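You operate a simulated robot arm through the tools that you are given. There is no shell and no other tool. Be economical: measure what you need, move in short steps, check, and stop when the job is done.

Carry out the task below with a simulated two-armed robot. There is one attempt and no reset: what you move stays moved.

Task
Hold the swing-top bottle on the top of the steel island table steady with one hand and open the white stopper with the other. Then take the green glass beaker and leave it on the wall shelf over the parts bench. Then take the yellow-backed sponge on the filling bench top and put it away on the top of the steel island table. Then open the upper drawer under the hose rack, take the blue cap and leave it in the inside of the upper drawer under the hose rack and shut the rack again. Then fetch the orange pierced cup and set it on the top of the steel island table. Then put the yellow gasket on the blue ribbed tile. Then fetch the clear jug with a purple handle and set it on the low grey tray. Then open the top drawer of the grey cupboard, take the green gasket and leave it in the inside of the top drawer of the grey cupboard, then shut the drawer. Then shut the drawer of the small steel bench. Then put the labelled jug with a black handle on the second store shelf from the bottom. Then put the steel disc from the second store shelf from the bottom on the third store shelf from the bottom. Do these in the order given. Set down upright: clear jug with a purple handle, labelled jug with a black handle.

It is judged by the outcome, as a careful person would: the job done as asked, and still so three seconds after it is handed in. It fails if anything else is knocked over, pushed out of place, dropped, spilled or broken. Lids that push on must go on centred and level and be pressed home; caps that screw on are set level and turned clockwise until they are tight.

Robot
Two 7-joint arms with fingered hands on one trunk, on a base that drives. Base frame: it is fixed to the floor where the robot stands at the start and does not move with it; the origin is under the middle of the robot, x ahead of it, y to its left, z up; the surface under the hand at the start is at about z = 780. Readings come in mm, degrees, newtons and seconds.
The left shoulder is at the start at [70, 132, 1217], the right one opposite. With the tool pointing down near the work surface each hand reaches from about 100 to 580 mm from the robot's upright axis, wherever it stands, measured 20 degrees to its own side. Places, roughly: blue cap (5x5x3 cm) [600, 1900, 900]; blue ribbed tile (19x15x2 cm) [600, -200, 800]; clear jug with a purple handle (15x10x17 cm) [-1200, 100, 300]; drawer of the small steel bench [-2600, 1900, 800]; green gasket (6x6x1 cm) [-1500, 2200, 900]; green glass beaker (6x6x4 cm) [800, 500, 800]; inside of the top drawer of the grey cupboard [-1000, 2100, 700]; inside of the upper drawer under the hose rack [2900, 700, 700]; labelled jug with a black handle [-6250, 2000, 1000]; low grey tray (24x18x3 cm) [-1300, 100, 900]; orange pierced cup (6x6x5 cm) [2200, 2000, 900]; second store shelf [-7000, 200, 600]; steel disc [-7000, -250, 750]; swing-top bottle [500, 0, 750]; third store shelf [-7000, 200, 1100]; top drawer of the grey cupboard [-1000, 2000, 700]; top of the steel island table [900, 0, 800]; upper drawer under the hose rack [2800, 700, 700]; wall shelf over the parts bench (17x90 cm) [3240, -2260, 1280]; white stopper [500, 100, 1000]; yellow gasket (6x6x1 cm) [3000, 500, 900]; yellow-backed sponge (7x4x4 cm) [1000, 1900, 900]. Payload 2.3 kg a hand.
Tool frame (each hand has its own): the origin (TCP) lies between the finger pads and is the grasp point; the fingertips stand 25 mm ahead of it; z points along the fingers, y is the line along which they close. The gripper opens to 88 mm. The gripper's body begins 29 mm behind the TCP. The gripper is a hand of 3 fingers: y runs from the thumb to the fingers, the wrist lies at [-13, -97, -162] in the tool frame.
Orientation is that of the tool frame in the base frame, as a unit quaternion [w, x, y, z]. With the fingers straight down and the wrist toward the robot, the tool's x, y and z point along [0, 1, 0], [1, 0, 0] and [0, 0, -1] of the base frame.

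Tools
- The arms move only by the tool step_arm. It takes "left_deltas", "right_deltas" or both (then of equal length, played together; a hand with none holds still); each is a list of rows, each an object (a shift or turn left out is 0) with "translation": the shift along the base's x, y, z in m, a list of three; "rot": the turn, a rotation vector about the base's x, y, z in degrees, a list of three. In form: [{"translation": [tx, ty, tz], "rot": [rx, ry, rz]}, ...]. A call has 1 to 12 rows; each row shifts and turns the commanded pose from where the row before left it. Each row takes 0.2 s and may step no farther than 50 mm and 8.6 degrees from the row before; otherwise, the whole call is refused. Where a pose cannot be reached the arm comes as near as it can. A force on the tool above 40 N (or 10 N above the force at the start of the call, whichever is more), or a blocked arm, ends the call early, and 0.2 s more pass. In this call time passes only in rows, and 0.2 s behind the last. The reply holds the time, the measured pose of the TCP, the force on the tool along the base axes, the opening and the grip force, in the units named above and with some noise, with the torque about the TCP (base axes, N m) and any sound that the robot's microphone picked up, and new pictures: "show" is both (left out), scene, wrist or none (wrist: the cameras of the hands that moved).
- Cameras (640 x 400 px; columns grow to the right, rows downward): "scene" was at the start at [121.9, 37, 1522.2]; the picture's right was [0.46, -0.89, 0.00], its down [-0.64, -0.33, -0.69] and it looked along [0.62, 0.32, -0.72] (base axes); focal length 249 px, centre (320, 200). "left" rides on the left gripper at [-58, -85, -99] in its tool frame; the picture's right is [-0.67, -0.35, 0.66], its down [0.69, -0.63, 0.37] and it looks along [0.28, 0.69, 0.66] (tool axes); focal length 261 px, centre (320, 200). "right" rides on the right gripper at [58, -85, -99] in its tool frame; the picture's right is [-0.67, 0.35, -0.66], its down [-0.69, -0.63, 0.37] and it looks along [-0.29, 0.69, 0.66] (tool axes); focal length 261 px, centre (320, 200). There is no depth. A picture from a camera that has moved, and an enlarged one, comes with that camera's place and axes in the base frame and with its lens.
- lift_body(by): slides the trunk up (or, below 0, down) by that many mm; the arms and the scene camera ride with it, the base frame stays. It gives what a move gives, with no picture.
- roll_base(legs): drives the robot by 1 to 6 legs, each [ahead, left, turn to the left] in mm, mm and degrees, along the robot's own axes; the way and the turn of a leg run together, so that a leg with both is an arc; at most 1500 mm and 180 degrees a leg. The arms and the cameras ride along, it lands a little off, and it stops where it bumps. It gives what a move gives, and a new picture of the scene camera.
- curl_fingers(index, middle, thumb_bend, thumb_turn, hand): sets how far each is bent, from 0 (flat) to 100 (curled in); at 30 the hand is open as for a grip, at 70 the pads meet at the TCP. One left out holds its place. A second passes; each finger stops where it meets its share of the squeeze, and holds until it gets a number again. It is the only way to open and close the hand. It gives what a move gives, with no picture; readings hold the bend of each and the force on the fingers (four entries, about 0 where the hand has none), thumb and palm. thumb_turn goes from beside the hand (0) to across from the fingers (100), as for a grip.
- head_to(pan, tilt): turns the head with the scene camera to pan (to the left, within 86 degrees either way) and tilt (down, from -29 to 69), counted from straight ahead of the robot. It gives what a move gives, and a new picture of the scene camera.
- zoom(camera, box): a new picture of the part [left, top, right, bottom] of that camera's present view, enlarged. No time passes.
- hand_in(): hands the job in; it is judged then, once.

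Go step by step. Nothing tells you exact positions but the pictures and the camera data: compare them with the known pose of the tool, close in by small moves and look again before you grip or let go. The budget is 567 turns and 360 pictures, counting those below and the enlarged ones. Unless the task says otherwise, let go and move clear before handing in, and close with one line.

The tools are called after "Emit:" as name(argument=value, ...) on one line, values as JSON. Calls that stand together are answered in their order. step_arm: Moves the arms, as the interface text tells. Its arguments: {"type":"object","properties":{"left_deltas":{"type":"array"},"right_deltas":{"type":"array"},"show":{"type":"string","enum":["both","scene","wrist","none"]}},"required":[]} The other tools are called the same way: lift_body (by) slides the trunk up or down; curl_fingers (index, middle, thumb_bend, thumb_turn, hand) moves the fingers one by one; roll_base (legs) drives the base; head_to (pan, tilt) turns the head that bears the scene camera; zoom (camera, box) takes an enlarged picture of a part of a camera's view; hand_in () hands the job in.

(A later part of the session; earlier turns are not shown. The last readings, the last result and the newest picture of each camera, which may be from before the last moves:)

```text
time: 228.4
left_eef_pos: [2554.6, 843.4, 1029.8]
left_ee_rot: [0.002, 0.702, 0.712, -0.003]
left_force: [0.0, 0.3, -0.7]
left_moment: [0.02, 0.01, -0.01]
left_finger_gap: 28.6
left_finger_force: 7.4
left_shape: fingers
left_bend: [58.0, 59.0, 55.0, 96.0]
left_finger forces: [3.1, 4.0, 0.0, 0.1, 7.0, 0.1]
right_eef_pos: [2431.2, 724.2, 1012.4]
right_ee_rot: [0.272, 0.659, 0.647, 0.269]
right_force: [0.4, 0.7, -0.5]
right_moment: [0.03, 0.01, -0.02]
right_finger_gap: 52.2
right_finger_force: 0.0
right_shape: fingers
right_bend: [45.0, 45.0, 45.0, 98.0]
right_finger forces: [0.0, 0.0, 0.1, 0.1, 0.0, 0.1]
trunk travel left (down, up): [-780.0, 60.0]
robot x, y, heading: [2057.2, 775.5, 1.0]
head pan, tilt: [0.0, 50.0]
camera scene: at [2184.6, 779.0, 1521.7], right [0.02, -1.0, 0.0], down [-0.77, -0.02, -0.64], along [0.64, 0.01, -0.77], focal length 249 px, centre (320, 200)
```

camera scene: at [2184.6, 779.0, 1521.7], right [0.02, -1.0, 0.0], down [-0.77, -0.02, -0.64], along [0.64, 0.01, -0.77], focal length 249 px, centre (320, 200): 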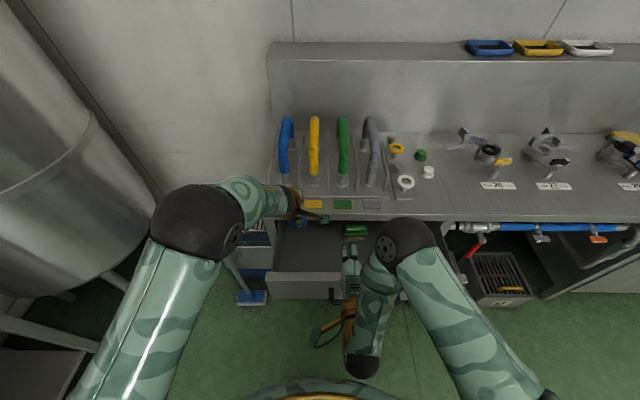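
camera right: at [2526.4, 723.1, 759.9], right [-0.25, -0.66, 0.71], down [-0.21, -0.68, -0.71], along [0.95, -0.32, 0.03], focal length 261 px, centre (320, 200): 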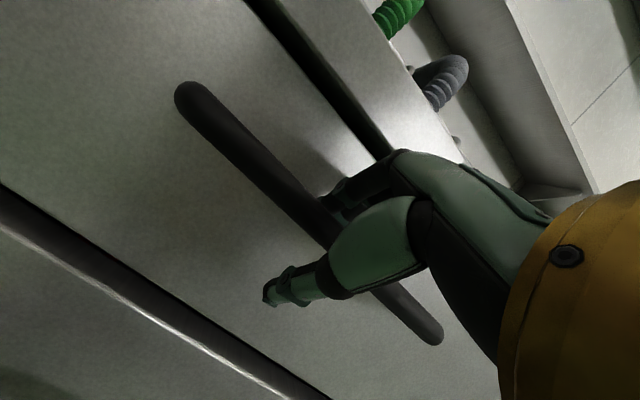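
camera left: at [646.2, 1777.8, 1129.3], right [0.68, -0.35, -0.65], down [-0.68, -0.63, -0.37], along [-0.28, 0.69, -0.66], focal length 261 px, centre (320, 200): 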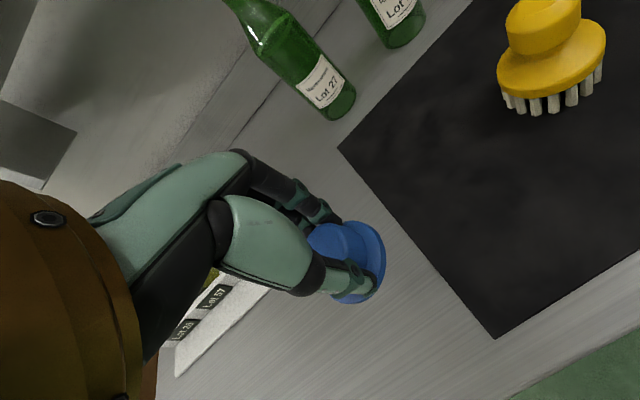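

The left hand is nearly above the open drawer. I'll move the right hand aside, roll in a little, lower the trunk, and bring the cap over the drawer.

Emit:
step_arm(left_deltas=[{"translation": [0, -0.015, 0]}, {"translation": [0, -0.015, 0]}, {"translation": [0, -0.015, 0]}], right_deltas=[{"translation": [0, -0.035, 0.01]}, {"translation": [0, -0.035, 0.01]}, {"translation": [0, -0.035, 0.01]}], show="none")

Emit:
roll_base(legs=[[40, 0, -1]])

Emit:
lift_body(by=-130)

Emit:
step_arm(left_deltas=[{"translation": [0, 0, -0.03]}], show="both")

```text
time: 229.2
left_eef_pos: [2553.8, 798.6, 1029.8]
left_ee_rot: [0.002, 0.702, 0.712, -0.003]
left_force: [0.0, 0.7, -0.6]
left_moment: [0.01, -0.01, 0.01]
left_finger_gap: 28.3
left_finger_force: 7.2
left_shape: fingers
left_bend: [58.0, 59.0, 55.0, 96.0]
left_finger forces: [3.2, 4.0, 0.0, 0.1, 7.1, 0.1]
right_eef_pos: [2435.7, 660.3, 1057.4]
right_ee_rot: [0.275, 0.661, 0.645, 0.267]
right_force: [0.8, -0.5, 0.2]
right_moment: [0.01, -0.01, -0.05]
right_finger_gap: 52.2
right_finger_force: 0.1
right_shape: fingers
right_bend: [45.0, 45.0, 45.0, 98.0]
right_finger forces: [0.1, 0.0, 0.0, 0.1, 0.0, 0.0]
right hand out of reach, approached as far as the arm can: row 1, 2, 3
trunk travel left (down, up): [-780.0, 60.0]
robot x, y, heading: [2056.0, 778.3, 1.2]
head pan, tilt: [0.0, 50.0]
```

```text
time: 230.1
left_eef_pos: [2587.8, 790.6, 1033.0]
left_ee_rot: [0.004, 0.708, 0.706, -0.001]
left_force: [-0.1, -0.1, -0.3]
left_moment: [0.02, 0.02, 0.02]
left_finger_gap: 28.7
left_finger_force: 7.5
left_shape: fingers
left_bend: [58.0, 59.0, 55.0, 96.0]
left_finger forces: [3.1, 4.0, 0.1, 0.0, 7.0, 0.0]
right_eef_pos: [2469.2, 654.8, 1059.3]
right_ee_rot: [0.28, 0.665, 0.639, 0.268]
right_force: [-0.9, 0.2, 0.5]
right_moment: [-0.03, 0.02, 0.03]
right_finger_gap: 52.0
right_finger_force: 0.0
right_shape: fingers
right_bend: [45.0, 45.0, 45.0, 98.0]
right_finger forces: [0.1, 0.0, 0.0, 0.0, 0.1, 0.0]
trunk travel left (down, up): [-780.0, 60.0]
robot x, y, heading: [2098.5, 775.8, -0.1]
head pan, tilt: [0.0, 50.0]
camera scene: at [2215.5, 777.9, 1522.5], right [0.0, -1.0, 0.0], down [-0.76, 0.0, -0.65], along [0.65, 0.0, -0.76], focal length 249 px, centre (320, 200)
```

scene: 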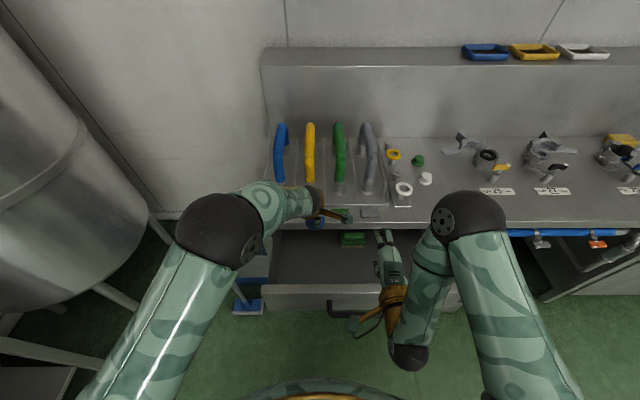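

```text
time: 231.7
left_eef_pos: [2594.9, 787.9, 900.2]
left_ee_rot: [0.002, 0.708, 0.706, -0.003]
left_force: [0.6, 0.2, -1.6]
left_moment: [0.03, -0.01, 0.02]
left_finger_gap: 28.2
left_finger_force: 6.7
left_shape: fingers
left_bend: [58.0, 59.0, 55.0, 96.0]
left_finger forces: [3.2, 3.9, 0.0, 0.0, 7.0, 0.0]
right_eef_pos: [2474.9, 655.1, 926.6]
right_ee_rot: [0.277, 0.666, 0.64, 0.265]
right_force: [0.9, 0.6, -0.9]
right_moment: [0.0, 0.0, 0.01]
right_finger_gap: 52.4
right_finger_force: 0.0
right_shape: fingers
right_bend: [45.0, 45.0, 45.0, 98.0]
right_finger forces: [0.0, 0.0, 0.1, 0.0, 0.1, 0.1]
trunk travel left (down, up): [-650.0, 190.0]
robot x, y, heading: [2097.8, 773.9, 0.4]
head pan, tilt: [0.0, 50.0]
```

```text
time: 232.1
left_eef_pos: [2596.0, 790.8, 867.6]
left_ee_rot: [0.001, 0.708, 0.706, -0.004]
left_force: [-0.3, 0.6, -0.9]
left_moment: [-0.02, -0.02, 0.02]
left_finger_gap: 28.5
left_finger_force: 7.3
left_shape: fingers
left_bend: [58.0, 59.0, 55.0, 96.0]
left_finger forces: [3.2, 3.9, 0.0, 0.1, 7.0, 0.0]
right_eef_pos: [2475.0, 653.8, 927.6]
right_ee_rot: [0.276, 0.666, 0.64, 0.264]
right_force: [-0.4, 0.6, -1.0]
right_moment: [0.0, 0.0, -0.01]
right_finger_gap: 52.0
right_finger_force: 0.1
right_shape: fingers
right_bend: [45.0, 45.0, 45.0, 98.0]
right_finger forces: [0.0, 0.1, 0.1, 0.0, 0.0, 0.1]
trunk travel left (down, up): [-650.0, 190.0]
robot x, y, heading: [2098.8, 776.9, 0.3]
head pan, tilt: [0.0, 50.0]
camera scene: at [2225.8, 777.7, 1391.6], right [0.0, -1.0, 0.0], down [-0.77, 0.0, -0.64], along [0.64, 0.0, -0.77], focal length 249 px, centre (320, 200)
camera left: at [2509.9, 733.8, 967.0], right [-0.35, -0.67, -0.65], down [-0.63, 0.68, -0.37], along [0.69, 0.28, -0.67], focal length 261 px, centre (320, 200)
```

scene: 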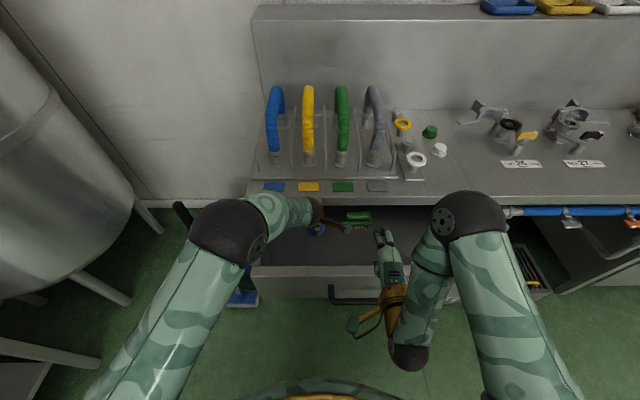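
left: 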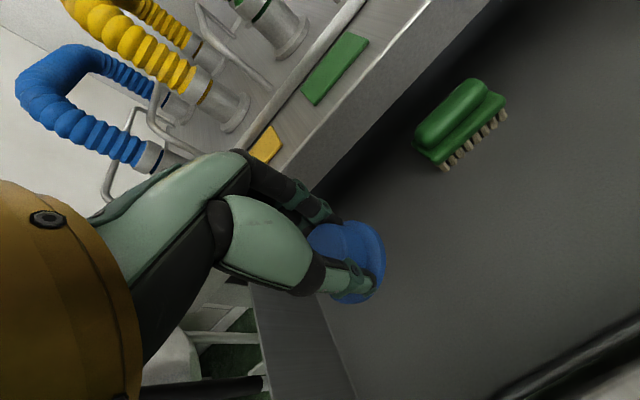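

Emit:
step_arm(left_deltas=[{"translation": [-0.014, -0.02, -0.02]}, {"translation": [0, -0.005, -0.03]}, {"translation": [0, 0, -0.03]}], show="wrist")

```text
time: 232.9
left_eef_pos: [2579.8, 765.9, 788.8]
left_ee_rot: [0.002, 0.709, 0.706, -0.004]
left_force: [-0.4, -0.3, -0.7]
left_moment: [-0.01, 0.0, -0.01]
left_finger_gap: 28.4
left_finger_force: 6.7
left_shape: fingers
left_bend: [58.0, 59.0, 55.0, 96.0]
left_finger forces: [3.1, 3.9, 0.0, 0.1, 7.0, 0.1]
right_eef_pos: [2475.8, 653.4, 926.8]
right_ee_rot: [0.277, 0.667, 0.639, 0.264]
right_force: [-0.1, 0.0, 0.2]
right_moment: [0.02, -0.01, -0.01]
right_finger_gap: 52.0
right_finger_force: 0.1
right_shape: fingers
right_bend: [45.0, 45.0, 45.0, 98.0]
right_finger forces: [0.1, 0.1, 0.0, 0.1, 0.0, 0.0]
trunk travel left (down, up): [-650.0, 190.0]
robot x, y, heading: [2095.0, 780.2, 0.2]
head pan, tilt: [0.0, 50.0]
camera left: at [2494.6, 708.3, 887.4], right [-0.35, -0.67, -0.65], down [-0.63, 0.68, -0.37], along [0.69, 0.28, -0.66], focal length 261 px, centre (320, 200)
```

left: 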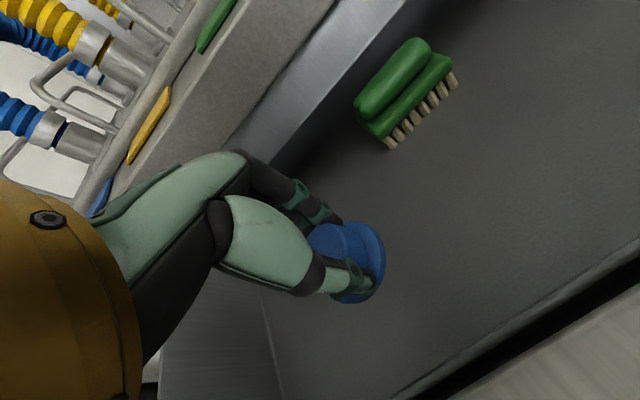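

Emit:
step_arm(left_deltas=[{"translation": [0, 0, -0.015]}, {"translation": [0, 0, -0.01]}, {"translation": [0, 0, -0.01]}, {"translation": [0, 0, -0.008]}, {"translation": [0, 0, -0.006]}, {"translation": [0, 0, -0.006]}], show="wrist")

```text
time: 234.3
left_eef_pos: [2580.4, 765.9, 735.4]
left_ee_rot: [0.001, 0.708, 0.706, -0.004]
left_force: [-0.8, -0.2, -0.1]
left_moment: [0.0, -0.05, -0.01]
left_finger_gap: 28.3
left_finger_force: 6.8
left_shape: fingers
left_bend: [58.0, 59.0, 55.0, 96.0]
left_finger forces: [3.1, 3.9, 0.0, 0.0, 6.9, 0.1]
right_eef_pos: [2475.0, 653.7, 926.3]
right_ee_rot: [0.277, 0.667, 0.64, 0.264]
right_force: [0.5, 0.0, -0.5]
right_moment: [0.0, 0.04, 0.0]
right_finger_gap: 52.1
right_finger_force: 0.1
right_shape: fingers
right_bend: [45.0, 45.0, 45.0, 98.0]
right_finger forces: [0.1, 0.1, 0.1, 0.0, 0.0, 0.0]
trunk travel left (down, up): [-650.0, 190.0]
robot x, y, heading: [2096.4, 775.1, 0.3]
head pan, tilt: [0.0, 50.0]
camera left: at [2494.6, 708.4, 832.9], right [-0.35, -0.67, -0.65], down [-0.63, 0.68, -0.37], along [0.69, 0.28, -0.66], focal length 261 px, centre (320, 200)
```

left: 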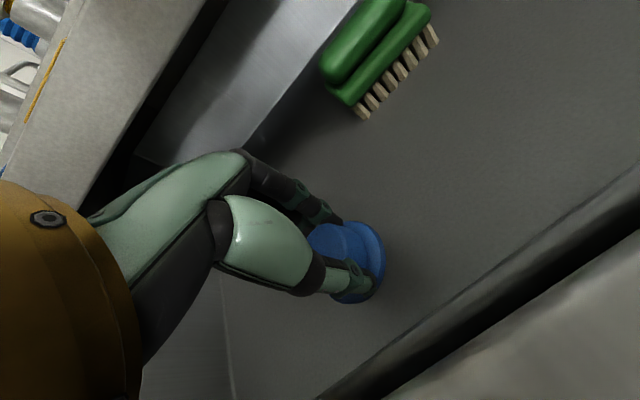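

Emit:
step_arm(left_deltas=[{"translation": [0, 0, -0.006]}, {"translation": [0, 0, -0.005]}, {"translation": [0, 0, -0.005]}, {"translation": [0, 0, -0.004]}, {"translation": [0, 0, -0.004]}, {"translation": [0, 0, -0.004]}, {"translation": [0, 0, -0.004]}], show="wrist")

```text
time: 235.6
left_eef_pos: [2583.0, 763.7, 718.2]
left_ee_rot: [0.011, 0.708, 0.706, 0.0]
left_force: [-0.5, 3.0, 32.1]
left_moment: [-1.15, 2.95, -0.72]
left_finger_gap: 28.1
left_finger_force: 6.8
left_shape: fingers
left_bend: [59.0, 59.0, 55.0, 96.0]
left_finger forces: [3.0, 3.9, 0.0, 0.0, 6.9, 0.1]
right_eef_pos: [2471.6, 656.5, 928.6]
right_ee_rot: [0.278, 0.665, 0.64, 0.266]
right_force: [-0.2, 0.1, 0.8]
right_moment: [0.01, 0.02, -0.02]
right_finger_gap: 52.2
right_finger_force: 0.0
right_shape: fingers
right_bend: [45.0, 45.0, 45.0, 98.0]
right_finger forces: [0.0, 0.0, 0.1, 0.0, 0.0, 0.0]
trunk travel left (down, up): [-650.0, 190.0]
robot x, y, heading: [2098.5, 775.7, 0.0]
head pan, tilt: [0.0, 50.0]
stopped in row 6 (left hand): the force on the tool passed its limit at 46 N (the readings are from after the stop); the commanded pose is now the measured one
camera left: at [2495.2, 708.4, 815.0], right [-0.34, -0.68, -0.65], down [-0.62, 0.68, -0.39], along [0.7, 0.27, -0.66], focal length 261 px, centre (320, 200)
```

left: 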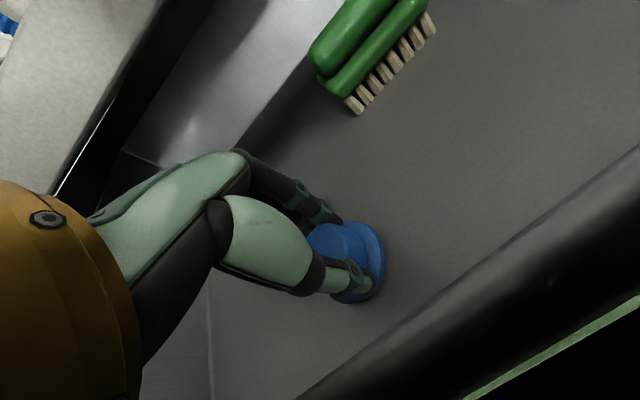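

The stop came from the wrist cuff meeting the drawer's front edge, not the cap. I'll lift a little, yaw the hand 45° so the wrist is off the front edge, and shift inward.

Emit:
step_arm(left_deltas=[{"translation": [0, 0, 0.02]}, {"translation": [0.004, -0.008, 0.02], "rot": [0, 0, -8]}, {"translation": [0.004, -0.008, 0], "rot": [0, 0, -8]}, {"translation": [0.004, -0.008, 0], "rot": [0, 0, -8]}, {"translation": [0.004, -0.008, 0], "rot": [0, 0, -8]}, {"translation": [0.006, -0.008, 0], "rot": [0, 0, -8]}], show="both")

```text
time: 237.0
left_eef_pos: [2598.5, 727.0, 749.6]
left_ee_rot: [0.005, 0.906, 0.422, -0.006]
left_force: [-0.5, -0.2, 0.4]
left_moment: [0.02, 0.01, -0.01]
left_finger_gap: 27.8
left_finger_force: 7.3
left_shape: fingers
left_bend: [59.0, 59.0, 55.0, 96.0]
left_finger forces: [3.1, 3.9, 0.1, 0.0, 6.9, 0.1]
left hand out of reach, approached as far as the arm can: row 6
right_eef_pos: [2474.7, 653.8, 926.1]
right_ee_rot: [0.276, 0.667, 0.64, 0.264]
right_force: [-0.8, 0.6, -0.3]
right_moment: [0.02, 0.0, 0.0]
right_finger_gap: 52.0
right_finger_force: 0.1
right_shape: fingers
right_bend: [45.0, 45.0, 45.0, 98.0]
right_finger forces: [0.1, 0.1, 0.0, 0.1, 0.1, 0.0]
trunk travel left (down, up): [-650.0, 190.0]
robot x, y, heading: [2096.4, 775.3, 0.5]
head pan, tilt: [0.0, 50.0]
camera scene: at [2224.7, 777.5, 1391.7], right [0.0, -1.0, 0.0], down [-0.77, 0.0, -0.64], along [0.64, 0.0, -0.77], focal length 249 px, centre (320, 200)
camera left: at [2496.3, 738.7, 848.7], right [-0.7, -0.3, -0.65], down [-0.04, 0.92, -0.38], along [0.71, -0.24, -0.66], focal length 261 px, centre (320, 200)
```

scene: 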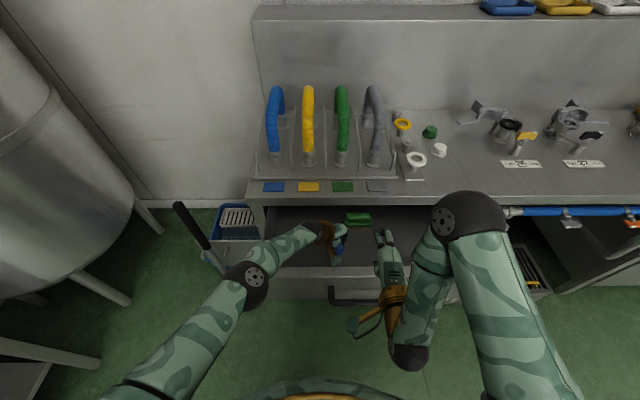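
left: 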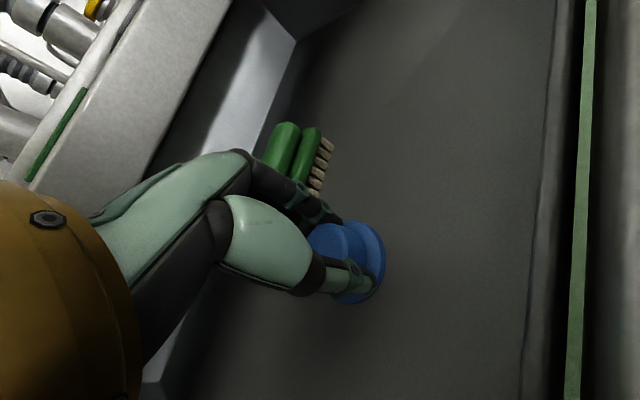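

Emit:
step_arm(left_deltas=[{"translation": [0, 0, -0.012]}, {"translation": [0, 0, -0.01]}, {"translation": [0, 0, -0.006]}, {"translation": [0, 0, -0.005]}], show="wrist")

```text
time: 238.0
left_eef_pos: [2581.2, 732.8, 717.4]
left_ee_rot: [0.012, 0.905, 0.425, -0.007]
left_force: [-0.5, 1.4, 28.2]
left_moment: [0.42, 3.06, -0.08]
left_finger_gap: 28.0
left_finger_force: 7.5
left_shape: fingers
left_bend: [59.0, 59.0, 55.0, 96.0]
left_finger forces: [3.1, 3.9, 0.0, 0.0, 6.9, 0.0]
left hand out of reach, approached as far as the arm can: row 1, 2, 3, 4
right_eef_pos: [2472.0, 657.2, 928.8]
right_ee_rot: [0.279, 0.665, 0.64, 0.266]
right_force: [0.4, 0.1, 0.2]
right_moment: [0.01, 0.03, 0.0]
right_finger_gap: 52.1
right_finger_force: 0.0
right_shape: fingers
right_bend: [45.0, 45.0, 45.0, 98.0]
right_finger forces: [0.0, 0.1, 0.1, 0.0, 0.0, 0.0]
trunk travel left (down, up): [-650.0, 190.0]
robot x, y, heading: [2095.4, 776.9, 0.1]
head pan, tilt: [0.0, 50.0]
stopped in row 4 (left hand): the force on the tool passed its limit at 41 N (the readings are from after the stop); the commanded pose is now the measured one
camera left: at [2478.8, 745.5, 815.0], right [-0.7, -0.31, -0.65], down [-0.05, 0.92, -0.39], along [0.72, -0.24, -0.65], focal length 261 px, centre (320, 200)
```

left: 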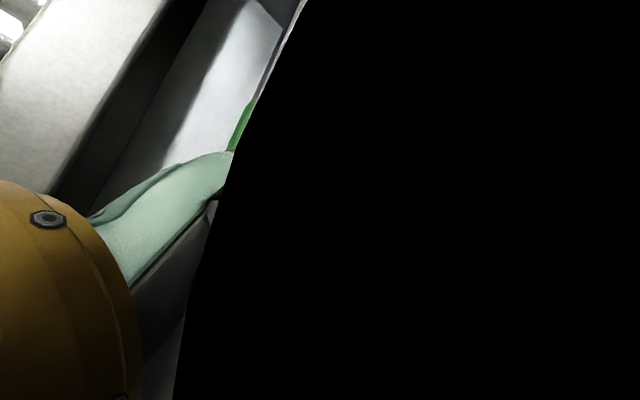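

The wrist camera bracket was touching the drawer front, and the arm was at full stretch. I'll lift clear, roll 60 mm closer, and yaw the hand a further 45° so everything is inside the drawer opening.

Emit:
step_arm(left_deltas=[{"translation": [0, 0, 0.03]}, {"translation": [0, 0, 0.04]}], show="none")

Emit:
roll_base(legs=[[70, 0, 0]])

Emit:
step_arm(left_deltas=[{"translation": [-0.006, -0.006, 0], "rot": [0, 0, -8]}, {"translation": [-0.006, -0.006, 0], "rot": [0, 0, -8]}, {"translation": [-0.006, -0.006, 0], "rot": [0, 0, -8]}, {"translation": [-0.006, -0.006, 0], "rot": [0, 0, -8]}, {"translation": [-0.006, -0.006, 0], "rot": [0, 0, -8]}], show="both")

```text
time: 238.6
left_eef_pos: [2583.0, 734.4, 784.3]
left_ee_rot: [0.009, 0.905, 0.424, -0.006]
left_force: [0.1, 0.4, 0.6]
left_moment: [-0.02, -0.02, -0.01]
left_finger_gap: 27.7
left_finger_force: 6.6
left_shape: fingers
left_bend: [59.0, 60.0, 56.0, 96.0]
left_finger forces: [3.1, 3.7, 0.0, 0.0, 6.6, 0.1]
right_eef_pos: [2473.5, 655.1, 927.6]
right_ee_rot: [0.277, 0.666, 0.64, 0.265]
right_force: [0.9, 0.4, 0.1]
right_moment: [-0.01, -0.01, -0.01]
right_finger_gap: 52.3
right_finger_force: 0.1
right_shape: fingers
right_bend: [45.0, 45.0, 45.0, 98.0]
right_finger forces: [0.0, 0.0, 0.0, 0.0, 0.0, 0.0]
trunk travel left (down, up): [-650.0, 190.0]
robot x, y, heading: [2096.8, 778.8, -0.1]
head pan, tilt: [0.0, 50.0]
```

```text
time: 239.7
left_eef_pos: [2643.3, 731.4, 777.7]
left_ee_rot: [0.001, 0.908, 0.418, -0.013]
left_force: [-0.2, -0.8, 0.1]
left_moment: [-0.01, 0.02, 0.01]
left_finger_gap: 27.5
left_finger_force: 6.5
left_shape: fingers
left_bend: [59.0, 60.0, 56.0, 96.0]
left_finger forces: [3.2, 4.3, 0.1, 0.0, 6.8, 0.0]
right_eef_pos: [2542.0, 654.0, 927.4]
right_ee_rot: [0.276, 0.666, 0.64, 0.265]
right_force: [-0.4, 0.6, -0.1]
right_moment: [0.03, 0.01, 0.01]
right_finger_gap: 52.1
right_finger_force: 0.1
right_shape: fingers
right_bend: [45.0, 45.0, 45.0, 98.0]
right_finger forces: [0.1, 0.0, 0.0, 0.0, 0.0, 0.0]
trunk travel left (down, up): [-650.0, 190.0]
robot x, y, heading: [2167.4, 781.0, 0.3]
head pan, tilt: [0.0, 50.0]
stopped in leg 1: the force on the tool passed its limit at 63 N (the readings are from after the stop); the commanded pose is now the measured one
camera scene: at [2292.0, 778.0, 1391.6], right [0.0, -1.0, 0.0], down [-0.77, 0.0, -0.64], along [0.64, 0.0, -0.77], focal length 249 px, centre (320, 200)
```

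scene: 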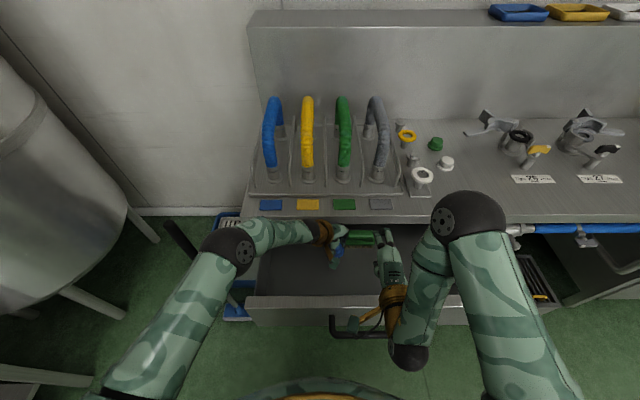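

```text
time: 240.9
left_eef_pos: [2611.8, 701.5, 778.8]
left_ee_rot: [-0.003, 0.997, 0.082, -0.013]
left_force: [0.0, 0.1, -1.8]
left_moment: [0.0, -0.01, 0.01]
left_finger_gap: 27.3
left_finger_force: 6.6
left_shape: fingers
left_bend: [59.0, 60.0, 56.0, 96.0]
left_finger forces: [3.0, 3.9, 0.0, 0.1, 6.6, 0.1]
right_eef_pos: [2540.9, 653.8, 927.0]
right_ee_rot: [0.277, 0.666, 0.64, 0.266]
right_force: [-0.4, 0.2, -0.2]
right_moment: [0.0, 0.04, -0.01]
right_finger_gap: 52.3
right_finger_force: 0.0
right_shape: fingers
right_bend: [45.0, 45.0, 45.0, 98.0]
right_finger forces: [0.1, 0.1, 0.1, 0.1, 0.0, 0.1]
trunk travel left (down, up): [-650.0, 190.0]
robot x, y, heading: [2161.2, 772.3, 0.0]
head pan, tilt: [0.0, 50.0]
camera scene: at [2290.6, 776.8, 1391.7], right [0.0, -1.0, 0.0], down [-0.77, 0.0, -0.64], along [0.64, 0.0, -0.77], focal length 249 px, centre (320, 200)
camera left: at [2543.3, 775.2, 878.8], right [-0.74, 0.24, -0.64], down [0.56, 0.73, -0.38], along [0.38, -0.64, -0.67], focal length 261 px, centre (320, 200)
```

scene: 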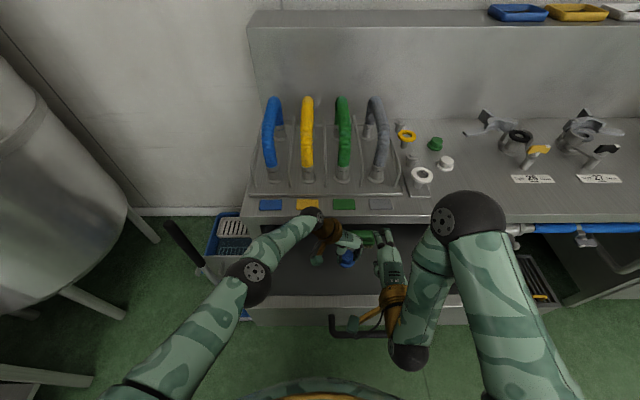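
left: 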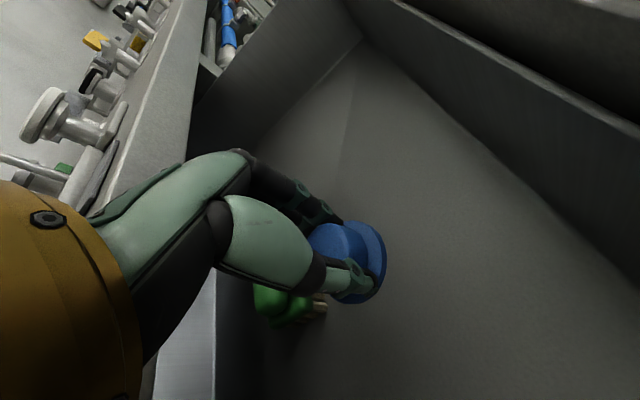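

The bench edge stopped the last few mm; nothing has shifted. The hand is now turned fully sideways over free drawer floor. I'll move the right hand away and lower the cap.

Emit:
step_arm(right_deltas=[{"translation": [0, -0.03, 0.03]}, {"translation": [0, -0.03, 0.03]}, {"translation": [0, -0.02, 0.03]}], show="none")

Emit:
step_arm(left_deltas=[{"translation": [-0.008, 0.0, -0.02]}, {"translation": [0, 0, -0.02]}, {"translation": [0, 0, -0.01]}, {"translation": [0, 0, -0.01]}], show="both")

```text
time: 241.7
left_eef_pos: [2613.6, 701.5, 779.3]
left_ee_rot: [-0.003, 0.997, 0.083, -0.012]
left_force: [0.4, 0.3, -0.6]
left_moment: [0.0, -0.02, 0.0]
left_finger_gap: 27.6
left_finger_force: 7.0
left_shape: fingers
left_bend: [59.0, 60.0, 56.0, 96.0]
left_finger forces: [2.9, 3.8, 0.0, 0.1, 6.6, 0.0]
right_eef_pos: [2586.7, 640.5, 1001.1]
right_ee_rot: [0.278, 0.668, 0.638, 0.263]
right_force: [0.1, 0.9, 0.0]
right_moment: [0.02, 0.01, -0.01]
right_finger_gap: 52.0
right_finger_force: 0.0
right_shape: fingers
right_bend: [45.0, 45.0, 45.0, 98.0]
right_finger forces: [0.0, 0.0, 0.0, 0.0, 0.1, 0.0]
right hand out of reach, approached as far as the arm can: row 1, 2, 3
trunk travel left (down, up): [-650.0, 190.0]
robot x, y, heading: [2163.8, 777.4, 0.1]
head pan, tilt: [0.0, 50.0]
```

```text
time: 242.7
left_eef_pos: [2588.4, 705.4, 724.9]
left_ee_rot: [-0.004, 0.997, 0.082, -0.013]
left_force: [0.3, 0.2, 0.3]
left_moment: [0.0, -0.03, 0.01]
left_finger_gap: 27.5
left_finger_force: 7.1
left_shape: fingers
left_bend: [59.0, 60.0, 56.0, 96.0]
left_finger forces: [2.9, 3.9, 0.0, 0.0, 6.7, 0.0]
left hand out of reach, approached as far as the arm can: row 2, 3, 4
right_eef_pos: [2587.6, 639.3, 1002.0]
right_ee_rot: [0.277, 0.668, 0.639, 0.263]
right_force: [0.8, 0.3, -0.5]
right_moment: [-0.02, 0.03, -0.01]
right_finger_gap: 52.1
right_finger_force: 0.1
right_shape: fingers
right_bend: [45.0, 45.0, 45.0, 98.0]
right_finger forces: [0.0, 0.1, 0.0, 0.1, 0.1, 0.1]
trunk travel left (down, up): [-650.0, 190.0]
robot x, y, heading: [2165.0, 776.2, 0.5]
head pan, tilt: [0.0, 50.0]
camera scene: at [2290.7, 777.8, 1391.7], right [0.0, -1.0, 0.0], down [-0.77, 0.0, -0.64], along [0.64, 0.0, -0.77], focal length 249 px, centre (320, 200)
camera left: at [2518.7, 779.7, 825.0], right [-0.73, 0.24, -0.64], down [0.56, 0.74, -0.38], along [0.38, -0.64, -0.67], focal length 261 px, centre (320, 200)
```

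scene: 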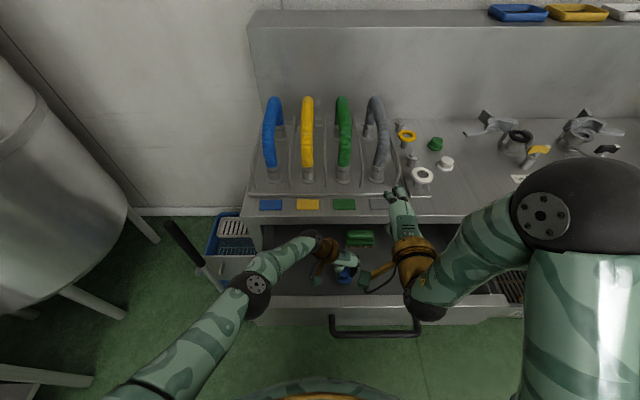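
left: 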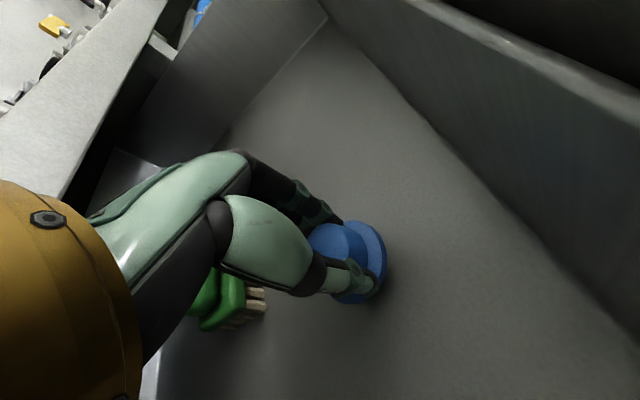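

Emit:
lift_body(by=-10)

Emit:
lift_body(by=-6)

Emit:
zoom(camera="left", box=[200, 150, 500, 350])

```text
time: 243.3
left_eef_pos: [2589.4, 705.4, 715.1]
left_ee_rot: [-0.002, 0.996, 0.083, -0.013]
left_force: [0.2, -0.7, -0.5]
left_moment: [-0.04, -0.03, -0.03]
left_finger_gap: 27.6
left_finger_force: 7.1
left_shape: fingers
left_bend: [59.0, 60.0, 56.0, 96.0]
left_finger forces: [2.8, 3.8, 0.0, 0.0, 6.7, 0.1]
right_eef_pos: [2588.6, 639.1, 990.7]
right_ee_rot: [0.278, 0.668, 0.638, 0.264]
right_force: [0.2, -1.0, 0.0]
right_moment: [0.01, -0.02, -0.02]
right_finger_gap: 52.2
right_finger_force: 0.1
right_shape: fingers
right_bend: [45.0, 45.0, 45.0, 98.0]
right_finger forces: [0.0, 0.0, 0.0, 0.1, 0.1, 0.0]
trunk travel left (down, up): [-640.0, 200.0]
robot x, y, heading: [2159.9, 776.7, 0.3]
head pan, tilt: [0.0, 50.0]
```

```text
time: 243.9
left_eef_pos: [2588.6, 706.0, 708.6]
left_ee_rot: [-0.003, 0.996, 0.083, -0.013]
left_force: [-0.2, 0.0, -0.2]
left_moment: [-0.01, -0.02, 0.01]
left_finger_gap: 27.6
left_finger_force: 7.2
left_shape: fingers
left_bend: [59.0, 60.0, 56.0, 96.0]
left_finger forces: [2.8, 5.2, 0.1, 0.0, 6.8, 0.0]
right_eef_pos: [2586.9, 638.6, 986.1]
right_ee_rot: [0.277, 0.668, 0.638, 0.264]
right_force: [-1.0, -0.6, 1.0]
right_moment: [0.0, 0.02, -0.01]
right_finger_gap: 52.4
right_finger_force: 0.0
right_shape: fingers
right_bend: [45.0, 45.0, 45.0, 98.0]
right_finger forces: [0.1, 0.0, 0.0, 0.0, 0.0, 0.0]
trunk travel left (down, up): [-634.0, 206.0]
robot x, y, heading: [2164.5, 775.5, 0.2]
head pan, tilt: [0.0, 50.0]
```

```text
2.00 times, centred on (350, 250) of left
camera zoom: at [2518.8, 779.7, 809.3], right [-0.73, 0.24, -0.64], down [0.56, 0.74, -0.38], along [0.38, -0.64, -0.67], focal length 521 px, centre (260, 100)
```

zoom: 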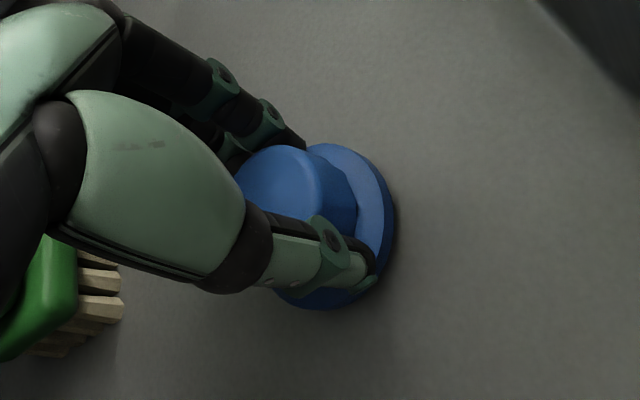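

Emit:
lift_body(by=-3)

```text
time: 244.4
left_eef_pos: [2588.1, 705.1, 706.5]
left_ee_rot: [-0.002, 0.997, 0.082, -0.011]
left_force: [-0.4, 0.3, 7.3]
left_moment: [-0.15, -0.09, -0.01]
left_finger_gap: 27.5
left_finger_force: 11.5
left_shape: fingers
left_bend: [60.0, 60.0, 56.0, 96.0]
left_finger forces: [2.6, 11.8, 0.1, 0.0, 8.2, 0.0]
right_eef_pos: [2586.8, 640.4, 982.6]
right_ee_rot: [0.278, 0.668, 0.638, 0.264]
right_force: [0.0, 0.4, -0.2]
right_moment: [0.01, -0.01, 0.0]
right_finger_gap: 52.1
right_finger_force: 0.0
right_shape: fingers
right_bend: [45.0, 45.0, 45.0, 98.0]
right_finger forces: [0.0, 0.0, 0.1, 0.0, 0.0, 0.0]
trunk travel left (down, up): [-631.0, 209.0]
robot x, y, heading: [2166.3, 776.6, 0.1]
head pan, tilt: [0.0, 50.0]
```

On the drawer floor. Release and raise with the trunk.

Emit:
curl_fingers(hand="left", index=40, middle=40, thumb_bend=38)

Emit:
lift_body(by=120)

Emit:
zoom(camera="left", box=[0, 0, 640, 400])

```text
time: 245.4
left_eef_pos: [2588.8, 705.0, 706.6]
left_ee_rot: [-0.002, 0.997, 0.083, -0.012]
left_force: [1.1, 0.5, 0.5]
left_moment: [0.02, 0.01, -0.01]
left_finger_gap: 65.4
left_finger_force: 0.0
left_shape: fingers
left_bend: [40.0, 40.0, 38.0, 97.0]
left_finger forces: [0.0, 0.0, 0.1, 0.1, 0.0, 0.1]
right_eef_pos: [2587.5, 639.8, 983.7]
right_ee_rot: [0.277, 0.668, 0.639, 0.263]
right_force: [-0.4, 0.1, 0.0]
right_moment: [0.0, -0.01, 0.01]
right_finger_gap: 52.0
right_finger_force: 0.0
right_shape: fingers
right_bend: [45.0, 45.0, 45.0, 98.0]
right_finger forces: [0.1, 0.0, 0.0, 0.0, 0.0, 0.0]
trunk travel left (down, up): [-631.0, 209.0]
robot x, y, heading: [2161.7, 779.2, 0.2]
head pan, tilt: [0.0, 50.0]
```

```text
time: 246.9
left_eef_pos: [2588.6, 705.6, 826.8]
left_ee_rot: [-0.002, 0.997, 0.082, -0.013]
left_force: [0.1, 0.1, -0.5]
left_moment: [0.0, -0.01, 0.03]
left_finger_gap: 65.1
left_finger_force: 0.1
left_shape: fingers
left_bend: [40.0, 40.0, 38.0, 97.0]
left_finger forces: [0.0, 0.0, 0.0, 0.0, 0.1, 0.0]
right_eef_pos: [2587.1, 641.4, 1103.5]
right_ee_rot: [0.278, 0.668, 0.638, 0.263]
right_force: [-0.4, -0.4, -0.9]
right_moment: [-0.01, 0.04, -0.01]
right_finger_gap: 52.0
right_finger_force: 0.0
right_shape: fingers
right_bend: [45.0, 45.0, 45.0, 98.0]
right_finger forces: [0.1, 0.1, 0.0, 0.0, 0.1, 0.1]
trunk travel left (down, up): [-751.0, 89.0]
robot x, y, heading: [2163.8, 777.2, 0.0]
head pan, tilt: [0.0, 50.0]
```

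```text
1.00 times, centred on (320, 200) of left (not enlarged: the box is as wide or as high as the picture)
camera zoom: at [2519.0, 779.6, 926.2], right [-0.73, 0.24, -0.64], down [0.56, 0.74, -0.38], along [0.38, -0.64, -0.67], focal length 261 px, centre (320, 200)
```

zoom: 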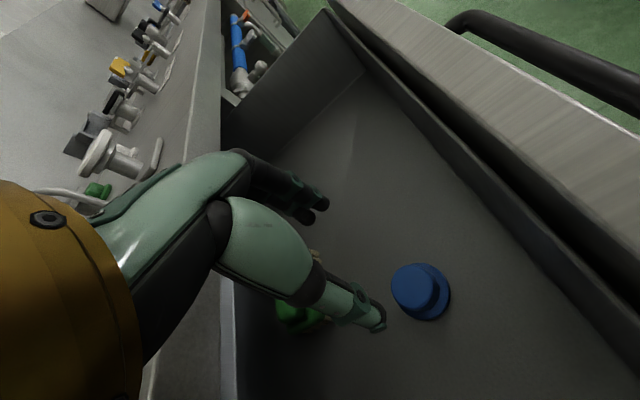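

The cap sits upright in the drawer. I'll back away, then push the drawer shut with the right hand.

Emit:
step_arm(left_deltas=[{"translation": [0, 0, 0.04]}, {"translation": [0, 0, 0.04]}, {"translation": [0, 0.02, 0.03]}], show="none")

Emit:
roll_base(legs=[[-190, 0, 0]])

Emit:
curl_fingers(hand="right", index=70, middle=70, thumb_bend=70)

Emit:
lift_body(by=-250)

Emit:
step_arm(right_deltas=[{"translation": [-0.01, 0.0, -0.01]}], show="both")

```text
time: 247.7
left_eef_pos: [2587.7, 726.4, 936.2]
left_ee_rot: [-0.002, 0.996, 0.084, -0.012]
left_force: [0.2, 0.6, 0.9]
left_moment: [-0.01, 0.01, 0.0]
left_finger_gap: 65.3
left_finger_force: 0.0
left_shape: fingers
left_bend: [40.0, 40.0, 38.0, 97.0]
left_finger forces: [0.0, 0.0, 0.0, 0.1, 0.0, 0.0]
right_eef_pos: [2586.9, 640.4, 1103.7]
right_ee_rot: [0.278, 0.668, 0.638, 0.262]
right_force: [-0.9, 0.4, 0.0]
right_moment: [0.0, 0.0, 0.02]
right_finger_gap: 52.2
right_finger_force: 0.0
right_shape: fingers
right_bend: [45.0, 45.0, 45.0, 98.0]
right_finger forces: [0.0, 0.0, 0.0, 0.0, 0.1, 0.0]
trunk travel left (down, up): [-751.0, 89.0]
robot x, y, heading: [2160.7, 777.8, 0.3]
head pan, tilt: [0.0, 50.0]
```

```text
time: 249.2
left_eef_pos: [2401.5, 725.5, 934.2]
left_ee_rot: [-0.003, 0.997, 0.082, -0.014]
left_force: [0.3, -0.8, 0.4]
left_moment: [-0.01, -0.01, 0.02]
left_finger_gap: 65.3
left_finger_force: 0.0
left_shape: fingers
left_bend: [40.0, 40.0, 38.0, 97.0]
left_finger forces: [0.0, 0.0, 0.0, 0.0, 0.0, 0.0]
right_eef_pos: [2400.8, 639.2, 1101.8]
right_ee_rot: [0.276, 0.668, 0.639, 0.263]
right_force: [0.4, 0.1, 0.3]
right_moment: [0.02, 0.02, 0.01]
right_finger_gap: 52.5
right_finger_force: 0.0
right_shape: fingers
right_bend: [45.0, 45.0, 45.0, 98.0]
right_finger forces: [0.1, 0.1, 0.1, 0.0, 0.0, 0.0]
trunk travel left (down, up): [-751.0, 89.0]
robot x, y, heading: [1977.4, 779.1, 0.4]
head pan, tilt: [0.0, 50.0]
camera scene: at [2105.7, 777.1, 1492.4], right [0.0, -1.0, 0.0], down [-0.77, 0.0, -0.64], along [0.64, 0.0, -0.77], focal length 249 px, centre (320, 200)
```

scene: 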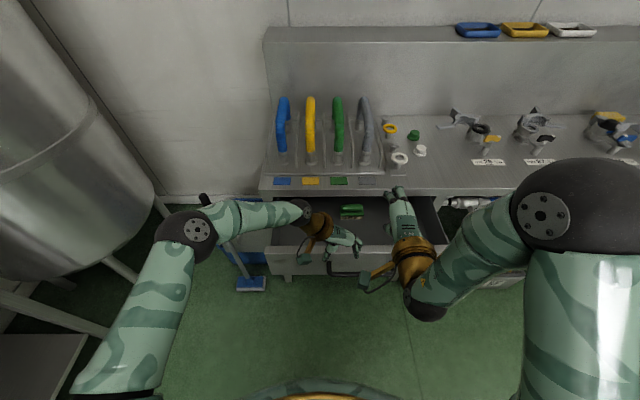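

```text
time: 250.2
left_eef_pos: [2397.6, 725.7, 936.6]
left_ee_rot: [-0.003, 0.996, 0.083, -0.013]
left_force: [-0.2, -0.4, -1.1]
left_moment: [0.01, -0.02, 0.01]
left_finger_gap: 65.1
left_finger_force: 0.1
left_shape: fingers
left_bend: [40.0, 40.0, 38.0, 97.0]
left_finger forces: [0.0, 0.0, 0.2, 0.0, 0.0, 0.0]
right_eef_pos: [2400.6, 639.6, 1102.6]
right_ee_rot: [0.277, 0.668, 0.638, 0.263]
right_force: [0.3, -0.2, -0.1]
right_moment: [0.01, 0.0, 0.01]
right_finger_gap: 0.1
right_finger_force: 0.1
right_shape: fingers
right_bend: [70.0, 70.0, 70.0, 98.0]
right_finger forces: [0.0, 0.0, 0.0, 0.0, 0.0, 0.0]
trunk travel left (down, up): [-751.0, 89.0]
robot x, y, heading: [1975.0, 776.0, 0.3]
head pan, tilt: [0.0, 50.0]
```

```text
time: 252.8
left_eef_pos: [2399.1, 724.5, 686.8]
left_ee_rot: [-0.003, 0.996, 0.083, -0.013]
left_force: [-0.8, -0.3, -0.1]
left_moment: [0.03, -0.02, 0.02]
left_finger_gap: 65.4
left_finger_force: 0.2
left_shape: fingers
left_bend: [40.0, 40.0, 38.0, 97.0]
left_finger forces: [0.0, 0.1, 0.1, 0.0, 0.0, 0.0]
right_eef_pos: [2398.3, 639.2, 852.4]
right_ee_rot: [0.277, 0.668, 0.639, 0.263]
right_force: [0.3, -0.3, 0.0]
right_moment: [-0.03, 0.02, -0.02]
right_finger_gap: 0.0
right_finger_force: 0.1
right_shape: fingers
right_bend: [70.0, 70.0, 70.0, 98.0]
right_finger forces: [0.0, 0.0, 0.0, 0.1, 0.0, 0.0]
trunk travel left (down, up): [-501.0, 339.0]
robot x, y, heading: [1972.5, 777.3, -0.0]
head pan, tilt: [0.0, 50.0]
```

```text
time: 253.2
left_eef_pos: [2398.8, 724.4, 685.5]
left_ee_rot: [-0.003, 0.996, 0.082, -0.014]
left_force: [0.6, 0.2, 0.2]
left_moment: [0.02, 0.0, -0.01]
left_finger_gap: 65.4
left_finger_force: 0.2
left_shape: fingers
left_bend: [40.0, 40.0, 38.0, 97.0]
left_finger forces: [0.0, 0.0, 0.1, 0.1, 0.0, 0.0]
right_eef_pos: [2395.9, 641.4, 841.0]
right_ee_rot: [0.276, 0.668, 0.639, 0.263]
right_force: [-0.1, -0.2, 0.0]
right_moment: [0.0, 0.01, 0.0]
right_finger_gap: 0.0
right_finger_force: 0.1
right_shape: fingers
right_bend: [70.0, 70.0, 70.0, 98.0]
right_finger forces: [0.1, 0.0, 0.1, 0.1, 0.0, 0.0]
right hand out of reach, approached as far as the arm can: row 1
trunk travel left (down, up): [-501.0, 339.0]
robot x, y, heading: [1974.5, 777.3, 0.0]
head pan, tilt: [0.0, 50.0]
camera scene: at [2102.5, 777.1, 1242.7], right [0.0, -1.0, 0.0], down [-0.77, 0.0, -0.64], along [0.64, 0.0, -0.77], focal length 249 px, centre (320, 200)
camera right: at [2267.2, 706.1, 850.6], right [-0.25, -0.66, 0.71], down [-0.22, -0.68, -0.7], along [0.94, -0.33, 0.02], focal length 261 px, centre (320, 200)
```

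scene: 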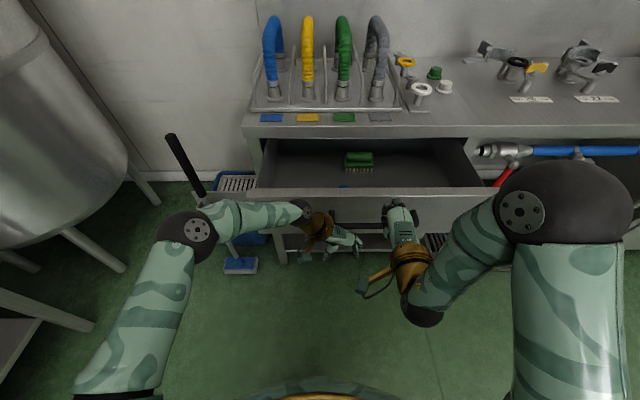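
right: 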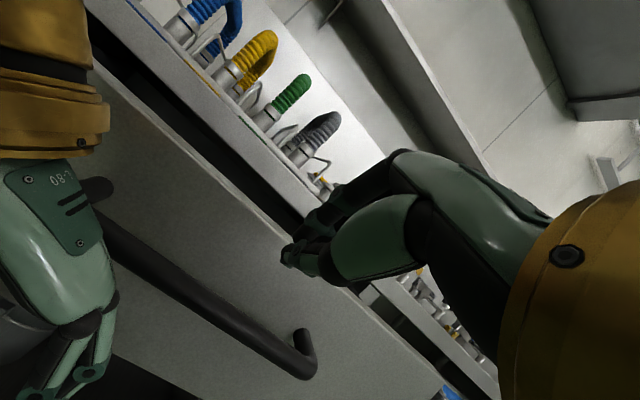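

Emit:
step_arm(left_deltas=[{"translation": [-0.02, 0.02, 0.04]}, {"translation": [-0.02, 0.02, 0.04]}, {"translation": [-0.01, 0.02, 0.04]}, {"translation": [-0.01, 0.02, 0.04]}, {"translation": [0, 0.02, 0.04]}, {"translation": [0, 0.0, 0.04]}], show="none")

Emit:
lift_body(by=-60)

Emit:
step_arm(right_deltas=[{"translation": [0.02, 0.01, 0]}, {"translation": [0.02, 0.01, 0]}], show="both")

```text
time: 254.6
left_eef_pos: [2338.8, 824.8, 926.2]
left_ee_rot: [-0.003, 0.996, 0.083, -0.012]
left_force: [-0.8, 0.2, -0.7]
left_moment: [0.0, -0.01, 0.0]
left_finger_gap: 65.6
left_finger_force: 0.1
left_shape: fingers
left_bend: [40.0, 40.0, 38.0, 97.0]
left_finger forces: [0.0, 0.0, 0.0, 0.1, 0.0, 0.0]
right_eef_pos: [2393.6, 642.0, 840.1]
right_ee_rot: [0.278, 0.668, 0.638, 0.264]
right_force: [0.4, -0.2, -0.2]
right_moment: [0.0, 0.03, 0.02]
right_finger_gap: 0.0
right_finger_force: 0.1
right_shape: fingers
right_bend: [70.0, 70.0, 70.0, 98.0]
right_finger forces: [0.0, 0.0, 0.0, 0.0, 0.1, 0.0]
trunk travel left (down, up): [-501.0, 339.0]
robot x, y, heading: [1972.9, 777.0, 0.2]
head pan, tilt: [0.0, 50.0]
```

```text
time: 255.6
left_eef_pos: [2338.4, 824.4, 867.1]
left_ee_rot: [-0.002, 0.996, 0.083, -0.013]
left_force: [-0.3, -0.6, -0.1]
left_moment: [0.0, -0.01, -0.04]
left_finger_gap: 65.4
left_finger_force: 0.2
left_shape: fingers
left_bend: [40.0, 40.0, 38.0, 97.0]
left_finger forces: [0.0, 0.0, 0.0, 0.0, 0.0, 0.0]
right_eef_pos: [2394.1, 640.9, 780.3]
right_ee_rot: [0.278, 0.668, 0.638, 0.264]
right_force: [-0.4, -0.3, 0.1]
right_moment: [-0.05, -0.03, 0.03]
right_finger_gap: 0.1
right_finger_force: 0.1
right_shape: fingers
right_bend: [70.0, 70.0, 70.0, 98.0]
right_finger forces: [0.1, 0.1, 0.0, 0.0, 0.0, 0.0]
trunk travel left (down, up): [-441.0, 399.0]
robot x, y, heading: [1972.5, 778.2, 0.2]
head pan, tilt: [0.0, 50.0]
```

```text
time: 256.2
left_eef_pos: [2339.4, 825.0, 866.7]
left_ee_rot: [-0.003, 0.996, 0.083, -0.013]
left_force: [0.9, 0.5, -0.2]
left_moment: [-0.01, 0.03, 0.0]
left_finger_gap: 65.1
left_finger_force: 0.0
left_shape: fingers
left_bend: [40.0, 40.0, 38.0, 97.0]
left_finger forces: [0.1, 0.1, 0.0, 0.0, 0.1, 0.0]
right_eef_pos: [2436.2, 661.2, 781.0]
right_ee_rot: [0.278, 0.668, 0.638, 0.264]
right_force: [-0.1, 0.4, -0.9]
right_moment: [0.03, 0.02, 0.0]
right_finger_gap: 0.0
right_finger_force: 0.1
right_shape: fingers
right_bend: [70.0, 70.0, 70.0, 98.0]
right_finger forces: [0.1, 0.0, 0.0, 0.0, 0.1, 0.1]
trunk travel left (down, up): [-441.0, 399.0]
robot x, y, heading: [1971.5, 776.5, 0.2]
head pan, tilt: [0.0, 50.0]
camera scene: at [2102.8, 777.3, 1182.6], right [0.0, -1.0, 0.0], down [-0.77, 0.0, -0.64], along [0.64, 0.0, -0.77], focal length 249 px, centre (320, 200)
camera right: at [2307.8, 726.0, 790.3], right [-0.25, -0.66, 0.71], down [-0.22, -0.68, -0.7], along [0.94, -0.33, 0.02], focal length 261 px, centre (320, 200)
```

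scene: 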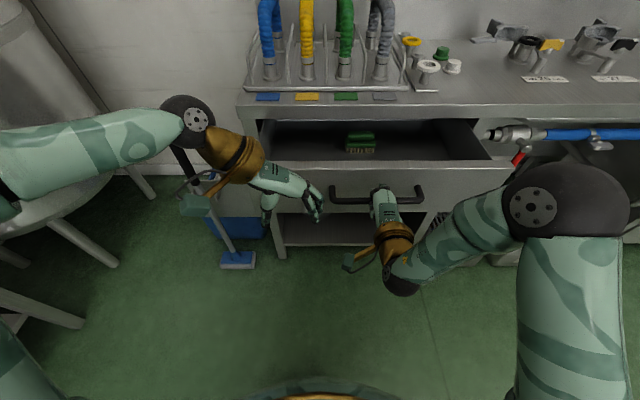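
right: 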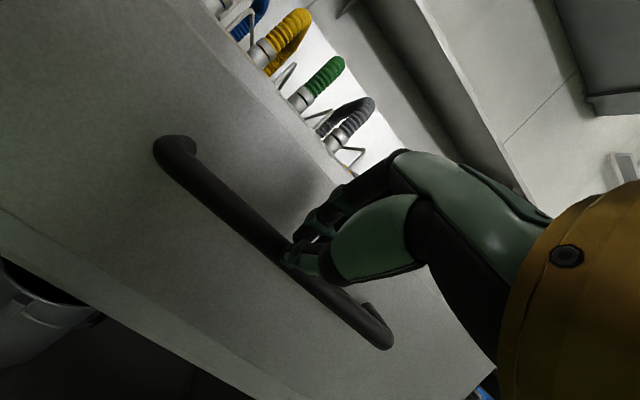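

Emit:
step_arm(right_deltas=[{"translation": [0.02, 0, 0]}, {"translation": [0.02, 0, 0]}, {"translation": [0.03, 0, 0]}, {"translation": [0.03, 0, 0]}, {"translation": [0.03, 0, 0]}], show="scene")

```text
time: 257.4
left_eef_pos: [2339.8, 824.4, 865.7]
left_ee_rot: [-0.002, 0.997, 0.082, -0.013]
left_force: [-0.1, 0.1, 0.6]
left_moment: [-0.05, 0.03, -0.01]
left_finger_gap: 65.3
left_finger_force: 0.1
left_shape: fingers
left_bend: [40.0, 40.0, 38.0, 97.0]
left_finger forces: [0.0, 0.0, 0.0, 0.0, 0.1, 0.0]
right_eef_pos: [2566.2, 661.6, 780.0]
right_ee_rot: [0.277, 0.667, 0.639, 0.264]
right_force: [0.3, 0.0, 0.6]
right_moment: [-0.01, 0.04, -0.01]
right_finger_gap: 0.0
right_finger_force: 0.0
right_shape: fingers
right_bend: [70.0, 70.0, 70.0, 97.0]
right_finger forces: [0.0, 0.1, 0.0, 0.1, 0.0, 0.0]
trunk travel left (down, up): [-441.0, 399.0]
robot x, y, heading: [1975.9, 775.9, 0.0]
head pan, tilt: [0.0, 50.0]
camera scene: at [2102.9, 777.0, 1182.6], right [0.0, -1.0, 0.0], down [-0.77, 0.0, -0.64], along [0.64, 0.0, -0.77], focal length 249 px, centre (320, 200)
```

scene: 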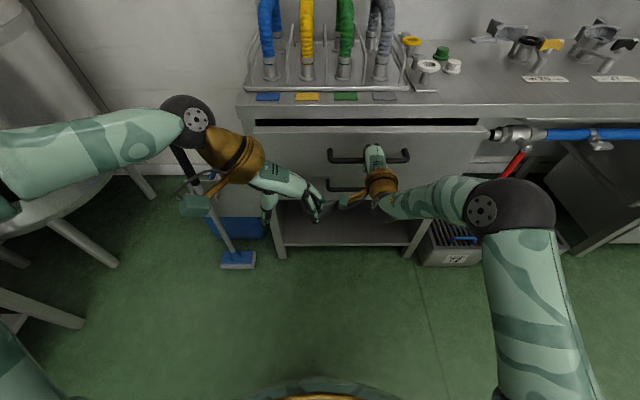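

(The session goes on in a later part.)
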